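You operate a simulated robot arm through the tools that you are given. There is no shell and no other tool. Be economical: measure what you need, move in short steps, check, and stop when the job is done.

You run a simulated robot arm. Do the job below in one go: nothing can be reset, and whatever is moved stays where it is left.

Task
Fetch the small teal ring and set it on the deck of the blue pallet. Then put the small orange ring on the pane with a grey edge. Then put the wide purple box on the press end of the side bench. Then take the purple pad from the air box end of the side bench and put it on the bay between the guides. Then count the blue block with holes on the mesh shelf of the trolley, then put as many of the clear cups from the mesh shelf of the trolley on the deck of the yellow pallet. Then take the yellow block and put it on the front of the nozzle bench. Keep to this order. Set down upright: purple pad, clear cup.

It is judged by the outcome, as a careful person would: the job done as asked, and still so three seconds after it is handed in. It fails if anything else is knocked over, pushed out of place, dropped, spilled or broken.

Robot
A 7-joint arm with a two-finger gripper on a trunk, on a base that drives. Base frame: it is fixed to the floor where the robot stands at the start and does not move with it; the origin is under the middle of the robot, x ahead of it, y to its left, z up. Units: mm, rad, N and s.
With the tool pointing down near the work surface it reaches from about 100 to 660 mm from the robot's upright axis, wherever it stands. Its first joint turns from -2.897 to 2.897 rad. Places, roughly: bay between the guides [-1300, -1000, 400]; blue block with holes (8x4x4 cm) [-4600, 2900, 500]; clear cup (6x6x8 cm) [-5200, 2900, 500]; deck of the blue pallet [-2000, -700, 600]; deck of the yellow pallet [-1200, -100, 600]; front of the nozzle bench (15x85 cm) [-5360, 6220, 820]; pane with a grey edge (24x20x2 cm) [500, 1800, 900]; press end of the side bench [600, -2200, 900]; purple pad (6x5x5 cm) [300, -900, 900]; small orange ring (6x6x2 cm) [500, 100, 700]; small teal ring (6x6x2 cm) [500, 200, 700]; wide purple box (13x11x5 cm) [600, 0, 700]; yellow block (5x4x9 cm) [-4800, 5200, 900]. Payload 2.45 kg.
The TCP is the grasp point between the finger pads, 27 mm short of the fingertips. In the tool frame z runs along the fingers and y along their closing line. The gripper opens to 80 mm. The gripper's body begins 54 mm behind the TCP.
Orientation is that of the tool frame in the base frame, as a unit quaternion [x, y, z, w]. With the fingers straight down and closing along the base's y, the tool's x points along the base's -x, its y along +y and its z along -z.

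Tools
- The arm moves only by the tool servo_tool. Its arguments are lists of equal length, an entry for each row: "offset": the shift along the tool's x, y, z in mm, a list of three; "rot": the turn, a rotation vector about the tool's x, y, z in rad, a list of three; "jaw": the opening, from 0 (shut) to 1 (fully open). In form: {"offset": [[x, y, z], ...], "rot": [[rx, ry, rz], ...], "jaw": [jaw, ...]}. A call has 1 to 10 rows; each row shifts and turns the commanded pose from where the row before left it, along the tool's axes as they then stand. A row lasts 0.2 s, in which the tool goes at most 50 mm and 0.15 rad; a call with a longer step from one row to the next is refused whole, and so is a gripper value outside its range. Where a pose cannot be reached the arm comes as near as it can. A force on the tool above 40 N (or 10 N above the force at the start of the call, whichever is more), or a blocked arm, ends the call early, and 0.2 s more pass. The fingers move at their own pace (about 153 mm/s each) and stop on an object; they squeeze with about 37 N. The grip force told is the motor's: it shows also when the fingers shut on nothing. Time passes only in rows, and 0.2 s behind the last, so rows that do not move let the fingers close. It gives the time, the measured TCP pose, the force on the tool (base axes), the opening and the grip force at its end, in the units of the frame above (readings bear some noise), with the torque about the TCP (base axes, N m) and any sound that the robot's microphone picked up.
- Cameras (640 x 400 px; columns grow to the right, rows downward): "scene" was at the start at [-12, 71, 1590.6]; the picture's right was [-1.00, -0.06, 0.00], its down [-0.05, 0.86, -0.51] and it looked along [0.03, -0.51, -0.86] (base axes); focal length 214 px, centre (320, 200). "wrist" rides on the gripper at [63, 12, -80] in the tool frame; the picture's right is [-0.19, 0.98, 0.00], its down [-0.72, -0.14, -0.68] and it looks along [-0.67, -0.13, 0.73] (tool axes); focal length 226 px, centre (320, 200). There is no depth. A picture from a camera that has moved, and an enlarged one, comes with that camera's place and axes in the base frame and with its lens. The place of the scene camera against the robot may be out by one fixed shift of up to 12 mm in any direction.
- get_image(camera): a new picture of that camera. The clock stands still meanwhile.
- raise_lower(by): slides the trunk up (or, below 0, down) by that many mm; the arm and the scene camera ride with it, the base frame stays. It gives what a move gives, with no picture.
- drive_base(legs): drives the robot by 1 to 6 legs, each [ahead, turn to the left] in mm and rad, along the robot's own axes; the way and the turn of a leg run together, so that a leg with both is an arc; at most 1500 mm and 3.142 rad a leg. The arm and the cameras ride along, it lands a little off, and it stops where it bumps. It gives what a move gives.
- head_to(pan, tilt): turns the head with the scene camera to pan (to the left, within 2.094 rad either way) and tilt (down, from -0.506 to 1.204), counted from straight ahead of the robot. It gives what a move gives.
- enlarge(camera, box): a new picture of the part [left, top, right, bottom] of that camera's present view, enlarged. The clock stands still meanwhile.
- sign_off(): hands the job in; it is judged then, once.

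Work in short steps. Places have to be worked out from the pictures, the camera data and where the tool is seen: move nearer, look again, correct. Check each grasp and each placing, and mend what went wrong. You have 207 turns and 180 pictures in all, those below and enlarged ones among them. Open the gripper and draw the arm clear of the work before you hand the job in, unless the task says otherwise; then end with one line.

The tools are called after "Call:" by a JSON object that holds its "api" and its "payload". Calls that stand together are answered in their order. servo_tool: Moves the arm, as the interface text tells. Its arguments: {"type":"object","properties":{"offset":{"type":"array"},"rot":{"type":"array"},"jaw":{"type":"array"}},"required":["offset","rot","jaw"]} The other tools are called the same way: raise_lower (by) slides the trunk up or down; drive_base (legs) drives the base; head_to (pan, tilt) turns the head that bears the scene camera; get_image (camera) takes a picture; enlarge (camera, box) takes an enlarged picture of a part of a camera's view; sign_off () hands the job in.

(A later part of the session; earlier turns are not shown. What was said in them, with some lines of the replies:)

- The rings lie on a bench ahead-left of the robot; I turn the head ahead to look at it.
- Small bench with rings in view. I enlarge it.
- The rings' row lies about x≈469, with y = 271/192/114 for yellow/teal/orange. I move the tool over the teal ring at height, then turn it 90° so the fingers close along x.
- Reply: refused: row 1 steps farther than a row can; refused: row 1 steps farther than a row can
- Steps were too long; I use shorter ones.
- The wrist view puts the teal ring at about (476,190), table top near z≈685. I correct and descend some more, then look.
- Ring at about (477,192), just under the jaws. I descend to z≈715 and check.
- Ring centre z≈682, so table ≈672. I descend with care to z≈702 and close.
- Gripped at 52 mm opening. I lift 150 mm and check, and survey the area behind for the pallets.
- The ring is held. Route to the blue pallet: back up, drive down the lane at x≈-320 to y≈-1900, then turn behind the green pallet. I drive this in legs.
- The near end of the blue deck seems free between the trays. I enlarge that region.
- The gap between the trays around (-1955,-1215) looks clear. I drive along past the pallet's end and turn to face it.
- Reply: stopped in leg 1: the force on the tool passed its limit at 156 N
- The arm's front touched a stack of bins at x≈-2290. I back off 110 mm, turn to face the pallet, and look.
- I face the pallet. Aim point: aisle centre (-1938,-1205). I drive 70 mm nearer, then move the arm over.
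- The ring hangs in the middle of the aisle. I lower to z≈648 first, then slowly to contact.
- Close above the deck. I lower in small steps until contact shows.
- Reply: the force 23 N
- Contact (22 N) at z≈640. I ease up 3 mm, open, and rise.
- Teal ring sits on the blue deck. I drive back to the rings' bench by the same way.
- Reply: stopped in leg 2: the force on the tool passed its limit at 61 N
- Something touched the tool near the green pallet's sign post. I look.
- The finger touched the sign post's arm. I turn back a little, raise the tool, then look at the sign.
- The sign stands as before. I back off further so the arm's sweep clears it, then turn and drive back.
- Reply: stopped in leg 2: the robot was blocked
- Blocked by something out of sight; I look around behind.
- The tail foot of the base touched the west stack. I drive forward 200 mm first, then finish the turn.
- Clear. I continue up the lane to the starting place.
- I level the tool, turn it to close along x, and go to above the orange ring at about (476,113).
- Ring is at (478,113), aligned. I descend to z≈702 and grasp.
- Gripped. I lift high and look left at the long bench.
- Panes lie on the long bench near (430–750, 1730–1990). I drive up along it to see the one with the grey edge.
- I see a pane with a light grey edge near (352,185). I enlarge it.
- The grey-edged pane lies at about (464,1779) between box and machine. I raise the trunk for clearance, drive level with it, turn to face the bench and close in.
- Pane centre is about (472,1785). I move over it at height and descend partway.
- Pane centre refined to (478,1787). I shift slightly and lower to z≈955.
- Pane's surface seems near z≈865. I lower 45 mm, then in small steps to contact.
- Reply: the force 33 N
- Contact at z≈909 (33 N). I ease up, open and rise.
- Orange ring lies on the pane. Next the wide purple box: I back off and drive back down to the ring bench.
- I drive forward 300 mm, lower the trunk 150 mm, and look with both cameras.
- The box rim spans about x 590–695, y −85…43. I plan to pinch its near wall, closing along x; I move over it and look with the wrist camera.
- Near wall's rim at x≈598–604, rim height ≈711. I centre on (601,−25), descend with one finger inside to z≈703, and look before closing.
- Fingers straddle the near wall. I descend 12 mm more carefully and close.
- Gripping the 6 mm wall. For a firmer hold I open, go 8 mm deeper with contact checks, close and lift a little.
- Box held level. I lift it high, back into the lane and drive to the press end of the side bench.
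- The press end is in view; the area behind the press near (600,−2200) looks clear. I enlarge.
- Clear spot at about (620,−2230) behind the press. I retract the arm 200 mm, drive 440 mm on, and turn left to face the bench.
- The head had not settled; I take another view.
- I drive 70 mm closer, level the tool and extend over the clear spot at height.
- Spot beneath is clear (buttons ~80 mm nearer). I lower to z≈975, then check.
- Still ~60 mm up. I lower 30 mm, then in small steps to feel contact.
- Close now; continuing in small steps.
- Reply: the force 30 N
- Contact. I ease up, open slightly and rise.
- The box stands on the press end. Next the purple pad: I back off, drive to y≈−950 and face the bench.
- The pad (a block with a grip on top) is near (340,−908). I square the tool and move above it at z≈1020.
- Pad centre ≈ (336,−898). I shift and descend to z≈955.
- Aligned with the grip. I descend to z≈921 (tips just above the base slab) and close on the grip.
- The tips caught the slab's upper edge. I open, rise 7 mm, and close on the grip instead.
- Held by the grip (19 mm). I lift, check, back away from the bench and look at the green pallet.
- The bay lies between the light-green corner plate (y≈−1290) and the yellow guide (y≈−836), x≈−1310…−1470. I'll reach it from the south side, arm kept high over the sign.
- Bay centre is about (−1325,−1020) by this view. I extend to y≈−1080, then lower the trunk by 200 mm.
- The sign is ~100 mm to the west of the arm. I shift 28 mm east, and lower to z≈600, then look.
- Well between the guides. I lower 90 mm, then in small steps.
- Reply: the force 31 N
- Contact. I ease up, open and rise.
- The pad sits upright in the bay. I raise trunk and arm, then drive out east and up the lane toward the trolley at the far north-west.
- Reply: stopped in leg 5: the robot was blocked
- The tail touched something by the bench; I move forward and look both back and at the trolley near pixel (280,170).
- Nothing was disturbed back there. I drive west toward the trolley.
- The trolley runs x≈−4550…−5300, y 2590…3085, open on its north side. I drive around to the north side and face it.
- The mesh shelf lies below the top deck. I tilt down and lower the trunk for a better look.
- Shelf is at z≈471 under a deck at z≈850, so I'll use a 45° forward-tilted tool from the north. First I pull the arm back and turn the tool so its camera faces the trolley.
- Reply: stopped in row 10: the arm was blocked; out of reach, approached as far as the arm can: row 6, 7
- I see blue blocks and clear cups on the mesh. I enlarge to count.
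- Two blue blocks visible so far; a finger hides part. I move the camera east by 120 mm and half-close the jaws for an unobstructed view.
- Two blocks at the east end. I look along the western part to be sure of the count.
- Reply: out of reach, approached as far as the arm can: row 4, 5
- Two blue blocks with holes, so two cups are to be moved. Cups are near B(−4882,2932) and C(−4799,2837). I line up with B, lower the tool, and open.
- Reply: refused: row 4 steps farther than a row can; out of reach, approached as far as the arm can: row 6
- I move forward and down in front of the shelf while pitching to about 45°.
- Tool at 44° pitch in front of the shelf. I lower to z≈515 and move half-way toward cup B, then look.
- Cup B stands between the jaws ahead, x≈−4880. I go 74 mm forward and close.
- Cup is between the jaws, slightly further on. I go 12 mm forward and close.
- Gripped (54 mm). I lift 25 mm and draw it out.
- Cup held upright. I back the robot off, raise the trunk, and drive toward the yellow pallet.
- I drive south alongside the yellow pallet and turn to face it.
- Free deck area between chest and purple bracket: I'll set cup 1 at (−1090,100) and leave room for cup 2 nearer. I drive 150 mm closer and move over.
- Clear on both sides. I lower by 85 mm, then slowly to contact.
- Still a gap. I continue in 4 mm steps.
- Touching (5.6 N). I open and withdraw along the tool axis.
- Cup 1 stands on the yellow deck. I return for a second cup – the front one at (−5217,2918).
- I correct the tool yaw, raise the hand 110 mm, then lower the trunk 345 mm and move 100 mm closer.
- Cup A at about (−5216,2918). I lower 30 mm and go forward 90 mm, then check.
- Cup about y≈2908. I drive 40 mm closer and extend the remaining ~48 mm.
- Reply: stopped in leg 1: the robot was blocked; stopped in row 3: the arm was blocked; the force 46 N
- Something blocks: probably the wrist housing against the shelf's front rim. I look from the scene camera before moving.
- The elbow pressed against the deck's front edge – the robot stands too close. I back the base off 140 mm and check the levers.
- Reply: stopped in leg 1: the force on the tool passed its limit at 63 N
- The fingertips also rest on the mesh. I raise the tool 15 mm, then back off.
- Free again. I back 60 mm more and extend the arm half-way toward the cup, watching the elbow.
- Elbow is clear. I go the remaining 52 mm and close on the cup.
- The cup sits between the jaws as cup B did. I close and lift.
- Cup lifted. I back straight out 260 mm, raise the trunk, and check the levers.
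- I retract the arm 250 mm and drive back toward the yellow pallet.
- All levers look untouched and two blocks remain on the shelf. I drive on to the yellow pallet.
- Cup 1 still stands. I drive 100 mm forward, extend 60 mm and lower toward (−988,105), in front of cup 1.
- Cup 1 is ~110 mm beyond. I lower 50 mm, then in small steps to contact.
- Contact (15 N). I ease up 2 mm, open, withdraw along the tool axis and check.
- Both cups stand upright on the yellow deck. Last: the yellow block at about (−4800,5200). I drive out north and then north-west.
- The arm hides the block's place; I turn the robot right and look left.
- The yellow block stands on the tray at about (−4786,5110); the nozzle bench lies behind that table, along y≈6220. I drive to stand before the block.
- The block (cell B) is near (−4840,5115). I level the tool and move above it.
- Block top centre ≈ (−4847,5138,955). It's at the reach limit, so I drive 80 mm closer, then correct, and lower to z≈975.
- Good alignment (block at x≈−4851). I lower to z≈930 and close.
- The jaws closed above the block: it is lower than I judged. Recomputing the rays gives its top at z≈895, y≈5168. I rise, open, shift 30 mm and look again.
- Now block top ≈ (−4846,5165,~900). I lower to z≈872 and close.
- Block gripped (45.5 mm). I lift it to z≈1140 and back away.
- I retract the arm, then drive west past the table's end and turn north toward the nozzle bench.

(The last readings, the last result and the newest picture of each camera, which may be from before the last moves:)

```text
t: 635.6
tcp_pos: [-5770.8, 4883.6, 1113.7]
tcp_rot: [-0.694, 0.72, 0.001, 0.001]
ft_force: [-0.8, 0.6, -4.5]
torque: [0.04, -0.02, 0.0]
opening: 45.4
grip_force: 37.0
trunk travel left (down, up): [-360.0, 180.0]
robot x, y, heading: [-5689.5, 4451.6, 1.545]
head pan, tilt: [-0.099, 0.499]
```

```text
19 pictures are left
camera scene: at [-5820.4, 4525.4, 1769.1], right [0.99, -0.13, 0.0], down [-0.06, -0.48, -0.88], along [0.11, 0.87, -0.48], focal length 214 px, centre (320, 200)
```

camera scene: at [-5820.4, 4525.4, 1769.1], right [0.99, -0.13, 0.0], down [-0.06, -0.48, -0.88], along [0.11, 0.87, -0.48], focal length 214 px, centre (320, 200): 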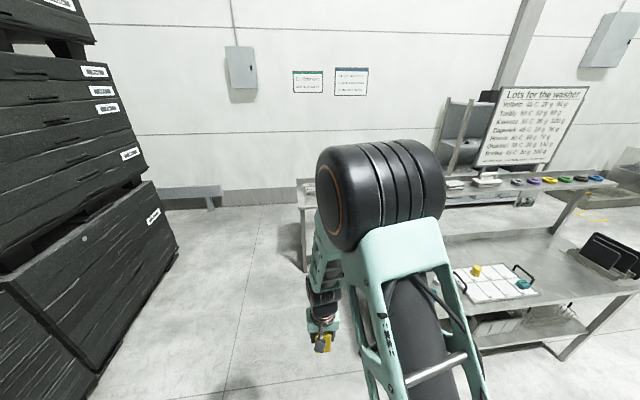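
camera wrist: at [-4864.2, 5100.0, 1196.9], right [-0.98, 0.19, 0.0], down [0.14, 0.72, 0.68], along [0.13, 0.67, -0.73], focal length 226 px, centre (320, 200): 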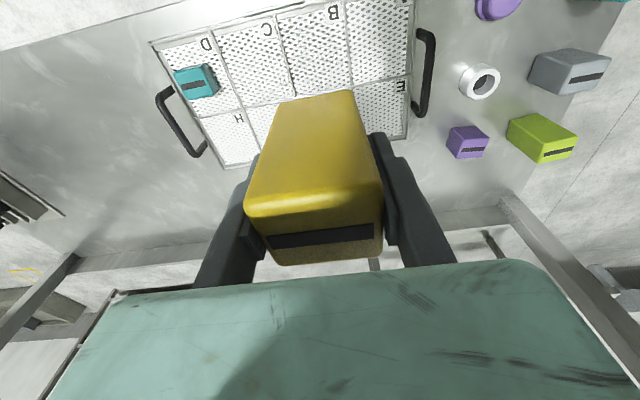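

Way is clear. I drive 1130 mm north, to stand before the nozzle bench's west part, and look.

Call:
{"api": "drive_base", "payload": {"legs": [[1130, 0]]}}

Call:
{"api": "head_to", "payload": {"pan": 0.0, "tilt": 0.85}}

Call:
{"api": "get_image", "payload": {"camera": "scene"}}

Call:
{"api": "get_image", "payload": {"camera": "wrist"}}

```text
t: 641.3
tcp_pos: [-5731.6, 6007.2, 1114.8]
tcp_rot: [-0.69, 0.724, 0.001, 0.001]
ft_force: [0.3, -0.1, -4.0]
torque: [-0.02, 0.01, 0.0]
opening: 45.7
grip_force: 36.2
trunk travel left (down, up): [-360.0, 180.0]
robot x, y, heading: [-5660.6, 5573.1, 1.537]
head pan, tilt: [-0.099, 0.499]
```

```text
t: 642.1
tcp_pos: [-5730.8, 6006.2, 1113.7]
tcp_rot: [-0.69, 0.724, 0.001, 0.0]
ft_force: [0.0, -0.4, -4.5]
torque: [-0.04, 0.01, 0.06]
opening: 45.5
grip_force: 37.5
trunk travel left (down, up): [-360.0, 180.0]
robot x, y, heading: [-5656.8, 5574.2, 1.533]
head pan, tilt: [0.0, 0.85]
```

```text
18 pictures are left
camera scene: at [-5794.2, 5636.7, 1739.2], right [1.0, -0.04, 0.0], down [-0.03, -0.75, -0.66], along [0.02, 0.66, -0.75], focal length 214 px, centre (320, 200)
```

scene: 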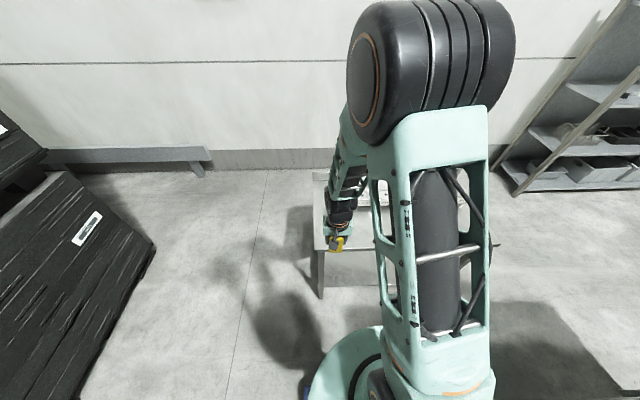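

```text
17 pictures are left
camera wrist: at [-5747.6, 5944.3, 1192.3], right [-0.97, 0.24, 0.0], down [0.17, 0.71, 0.68], along [0.16, 0.66, -0.73], focal length 226 px, centre (320, 200)
```

wrist: 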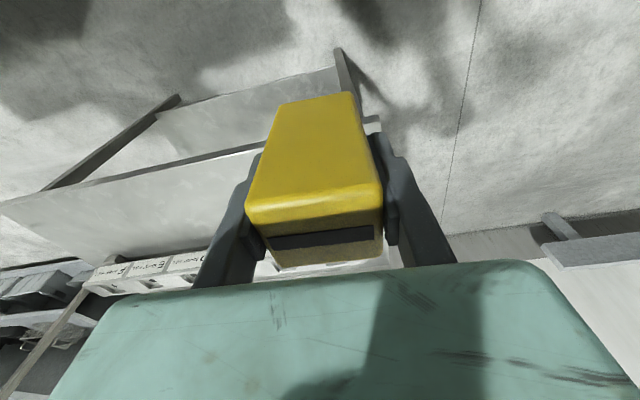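

The strip between the front edge (y≈6123) and the boxes (y≈6380) is free. I drive 60 mm nearer and move over (−5600,6212).

Call:
{"api": "drive_base", "payload": {"legs": [[60, 0]]}}

Call:
{"api": "servo_tool", "payload": {"offset": [[-30.4, -24.8, 0], [-30.4, -24.8, 0], [-30.4, -24.8, 0], [-30.4, -24.8, 0], [-30.4, -24.8, 0], [0, 0, 40], [0, 0, 40]], "rot": [[0, 0, 0], [0, 0, 0], [0, 0, 0], [0, 0, 0], [0, 0, 0], [0, 0, 0], [0, 0, 0]], "jaw": [0, 0, 0, 0, 0, 0, 0]}}

Call:
{"api": "get_image", "payload": {"camera": "wrist"}}

Call:
{"api": "get_image", "payload": {"camera": "scene"}}

```text
t: 643.1
tcp_pos: [-5730.3, 6069.8, 1112.4]
tcp_rot: [-0.692, 0.722, 0.0, 0.0]
ft_force: [0.6, -0.2, -4.9]
torque: [-0.04, 0.03, -0.02]
opening: 45.5
grip_force: 37.4
trunk travel left (down, up): [-360.0, 180.0]
robot x, y, heading: [-5660.9, 5636.4, 1.54]
head pan, tilt: [0.0, 0.85]
```

```text
t: 644.7
tcp_pos: [-5600.8, 6216.6, 1032.2]
tcp_rot: [-0.691, 0.723, 0.0, -0.001]
ft_force: [0.3, 0.0, -4.5]
torque: [-0.02, -0.01, 0.02]
opening: 45.6
grip_force: 36.7
trunk travel left (down, up): [-360.0, 180.0]
robot x, y, heading: [-5658.2, 5640.2, 1.542]
head pan, tilt: [0.0, 0.85]
```

```text
16 pictures are left
camera wrist: at [-5615.4, 6153.9, 1110.6], right [-0.97, 0.24, 0.0], down [0.17, 0.71, 0.68], along [0.16, 0.66, -0.73], focal length 226 px, centre (320, 200)
```

wrist: 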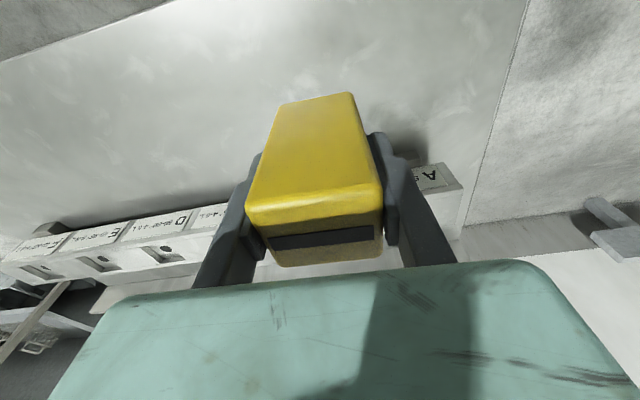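

```text
15 pictures are left
camera scene: at [-5791.9, 5698.8, 1739.0], right [1.0, -0.03, 0.0], down [-0.03, -0.75, -0.66], along [0.02, 0.66, -0.75], focal length 214 px, centre (320, 200)
```

scene: 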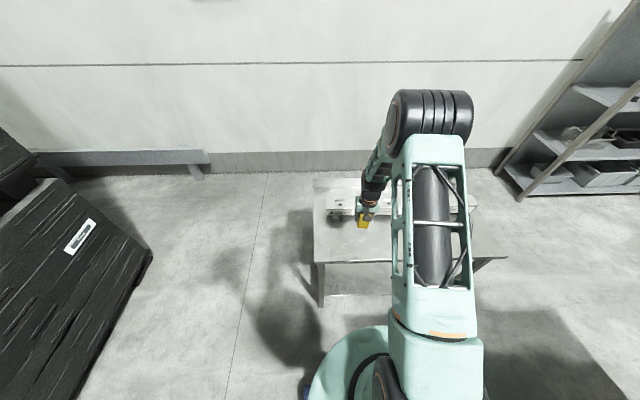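

Strip is y≈6127–6277; I shift 12 mm toward the front and lower to z≈925.

Call:
{"api": "servo_tool", "payload": {"offset": [[12, 0, 30], [0, 0, 40], [0, 0, 35]], "rot": [[0, 0, 0], [0, 0, 0], [0, 0, 0]], "jaw": [0, 0, 0]}}

Call:
{"api": "enlarge", "payload": {"camera": "scene", "box": [300, 160, 440, 280]}}

```text
t: 645.5
tcp_pos: [-5600.0, 6202.0, 928.3]
tcp_rot: [-0.692, 0.722, 0.001, 0.0]
ft_force: [0.2, 0.4, -4.7]
torque: [0.02, 0.0, -0.04]
opening: 45.8
grip_force: 37.8
trunk travel left (down, up): [-360.0, 180.0]
robot x, y, heading: [-5659.8, 5634.9, 1.539]
head pan, tilt: [0.0, 0.85]
```

```text
3.33 times, centred on (370, 220) of scene
camera zoom: at [-5792.1, 5698.4, 1739.1], right [1.0, -0.03, 0.0], down [-0.03, -0.75, -0.66], along [0.02, 0.66, -0.75], focal length 715 px, centre (153, 133)
```

zoom: 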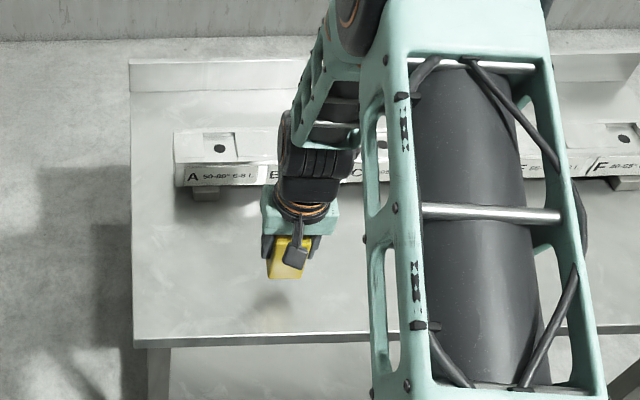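

Still ~40 mm up. I lower 25 mm, then in small steps.

Call:
{"api": "servo_tool", "payload": {"offset": [[0, 0, 15], [0, 0, 10], [0, 0, 5], [0, 0, 4], [0, 0, 4]], "rot": [[0, 0, 0], [0, 0, 0], [0, 0, 0], [0, 0, 0], [0, 0, 0]], "jaw": [0, 0, 0, 0, 0]}}

Call:
{"api": "enlarge", "payload": {"camera": "scene", "box": [300, 160, 440, 280]}}

```text
t: 646.7
tcp_pos: [-5599.6, 6202.7, 890.8]
tcp_rot: [-0.692, 0.722, 0.0, 0.0]
ft_force: [-0.4, 0.6, -4.3]
torque: [0.0, 0.02, 0.01]
opening: 45.5
grip_force: 37.0
trunk travel left (down, up): [-360.0, 180.0]
robot x, y, heading: [-5656.8, 5635.1, 1.538]
head pan, tilt: [0.0, 0.85]
```

```text
3.33 times, centred on (370, 220) of scene
camera zoom: at [-5792.1, 5697.8, 1739.1], right [1.0, -0.03, 0.0], down [-0.03, -0.75, -0.66], along [0.02, 0.66, -0.75], focal length 715 px, centre (153, 133)
```

zoom: 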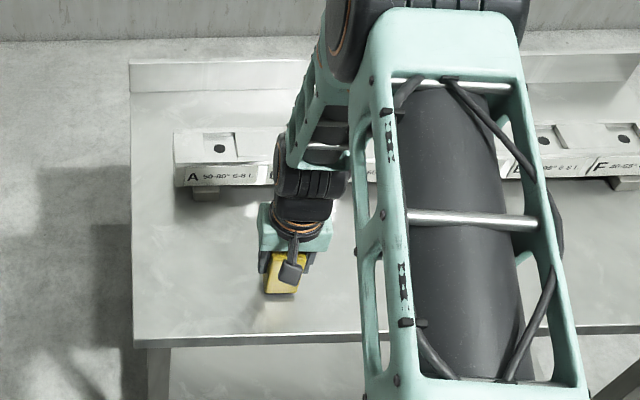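

Call:
{"api": "servo_tool", "payload": {"offset": [[0, 0, 4], [0, 0, 4], [0, 0, 4], [0, 0, 4]], "rot": [[0, 0, 0], [0, 0, 0], [0, 0, 0], [0, 0, 0]], "jaw": [0, 0, 0, 0]}}

```text
t: 647.7
tcp_pos: [-5600.0, 6201.5, 876.1]
tcp_rot: [-0.691, 0.723, 0.002, 0.003]
ft_force: [0.3, -1.1, 28.5]
torque: [0.11, 0.19, 0.0]
opening: 45.5
grip_force: 36.9
trunk travel left (down, up): [-360.0, 180.0]
robot x, y, heading: [-5655.9, 5634.5, 1.535]
head pan, tilt: [0.0, 0.85]
```

Contact. I ease up 3 mm, open, and rise clear.

Call:
{"api": "servo_tool", "payload": {"offset": [[0, 0, -3], [0, 0, 0], [0, 0, 0], [0, 0, -20], [0, 0, -40], [0, 0, -45], [0, 0, -45], [0, 0, -45]], "rot": [[0, 0, 0], [0, 0, 0], [0, 0, 0], [0, 0, 0], [0, 0, 0], [0, 0, 0], [0, 0, 0], [0, 0, 0]], "jaw": [0, 1, 1, 1, 1, 1, 1, 1]}}

Call:
{"api": "get_image", "payload": {"camera": "wrist"}}

Call:
{"api": "enlarge", "payload": {"camera": "scene", "box": [300, 160, 440, 280]}}

```text
t: 649.5
tcp_pos: [-5597.0, 6203.0, 1069.1]
tcp_rot: [-0.692, 0.722, 0.0, 0.0]
ft_force: [0.2, -1.1, 0.4]
torque: [0.02, -0.01, 0.01]
opening: 80.2
grip_force: 0.0
trunk travel left (down, up): [-360.0, 180.0]
robot x, y, heading: [-5655.4, 5632.4, 1.538]
head pan, tilt: [0.0, 0.85]
```

```text
12 pictures are left
camera wrist: at [-5614.0, 6139.5, 1147.8], right [-0.97, 0.24, 0.0], down [0.17, 0.71, 0.68], along [0.16, 0.66, -0.73], focal length 226 px, centre (320, 200)
```

wrist: 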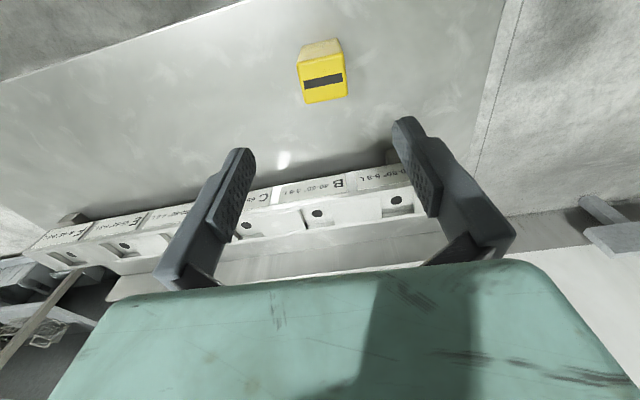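

```text
3.33 times, centred on (370, 220) of scene
camera zoom: at [-5792.3, 5696.5, 1739.2], right [1.0, -0.03, 0.0], down [-0.03, -0.75, -0.66], along [0.02, 0.66, -0.75], focal length 715 px, centre (153, 133)
```

zoom: 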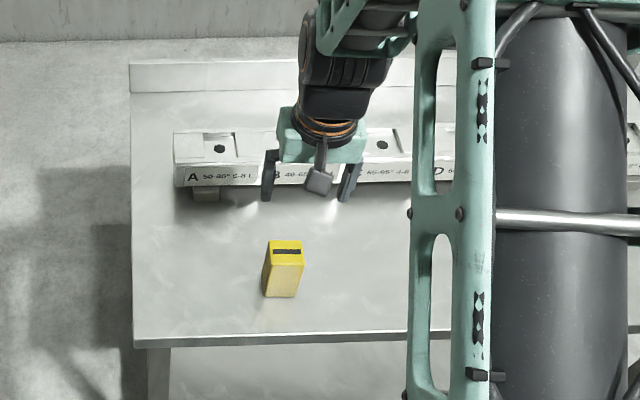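

The yellow block stands on the front strip. I back the robot off so the arm is clear, then hand in.

Call:
{"api": "drive_base", "payload": {"legs": [[-250, 0]]}}

Call:
{"api": "get_image", "payload": {"camera": "scene"}}

```text
t: 651.3
tcp_pos: [-5606.2, 5956.0, 1069.8]
tcp_rot: [-0.691, 0.722, 0.0, 0.0]
ft_force: [-0.3, 0.2, -1.4]
torque: [0.01, 0.0, 0.0]
opening: 79.8
grip_force: 0.1
trunk travel left (down, up): [-360.0, 180.0]
robot x, y, heading: [-5667.0, 5389.4, 1.536]
head pan, tilt: [0.0, 0.85]
```

```text
10 pictures are left
camera scene: at [-5800.4, 5449.7, 1739.2], right [1.0, -0.03, 0.0], down [-0.02, -0.75, -0.66], along [0.02, 0.66, -0.75], focal length 214 px, centre (320, 200)
```

scene: 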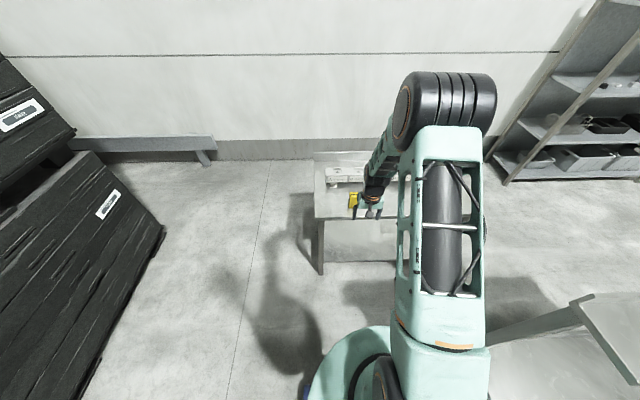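

Everything is placed, the gripper is open and the arm is clear; I hand in.

Call:
{"api": "sign_off", "payload": {}}

```text
The job is handed in.
```

All six steps are done in order and handed in. There were two blue blocks, so two clear cups went onto the yellow pallet. The arm or base bumped the bin stack, the sign on the green pallet and the trolley on the way; in the pictures I took afterwards nothing looked moved.
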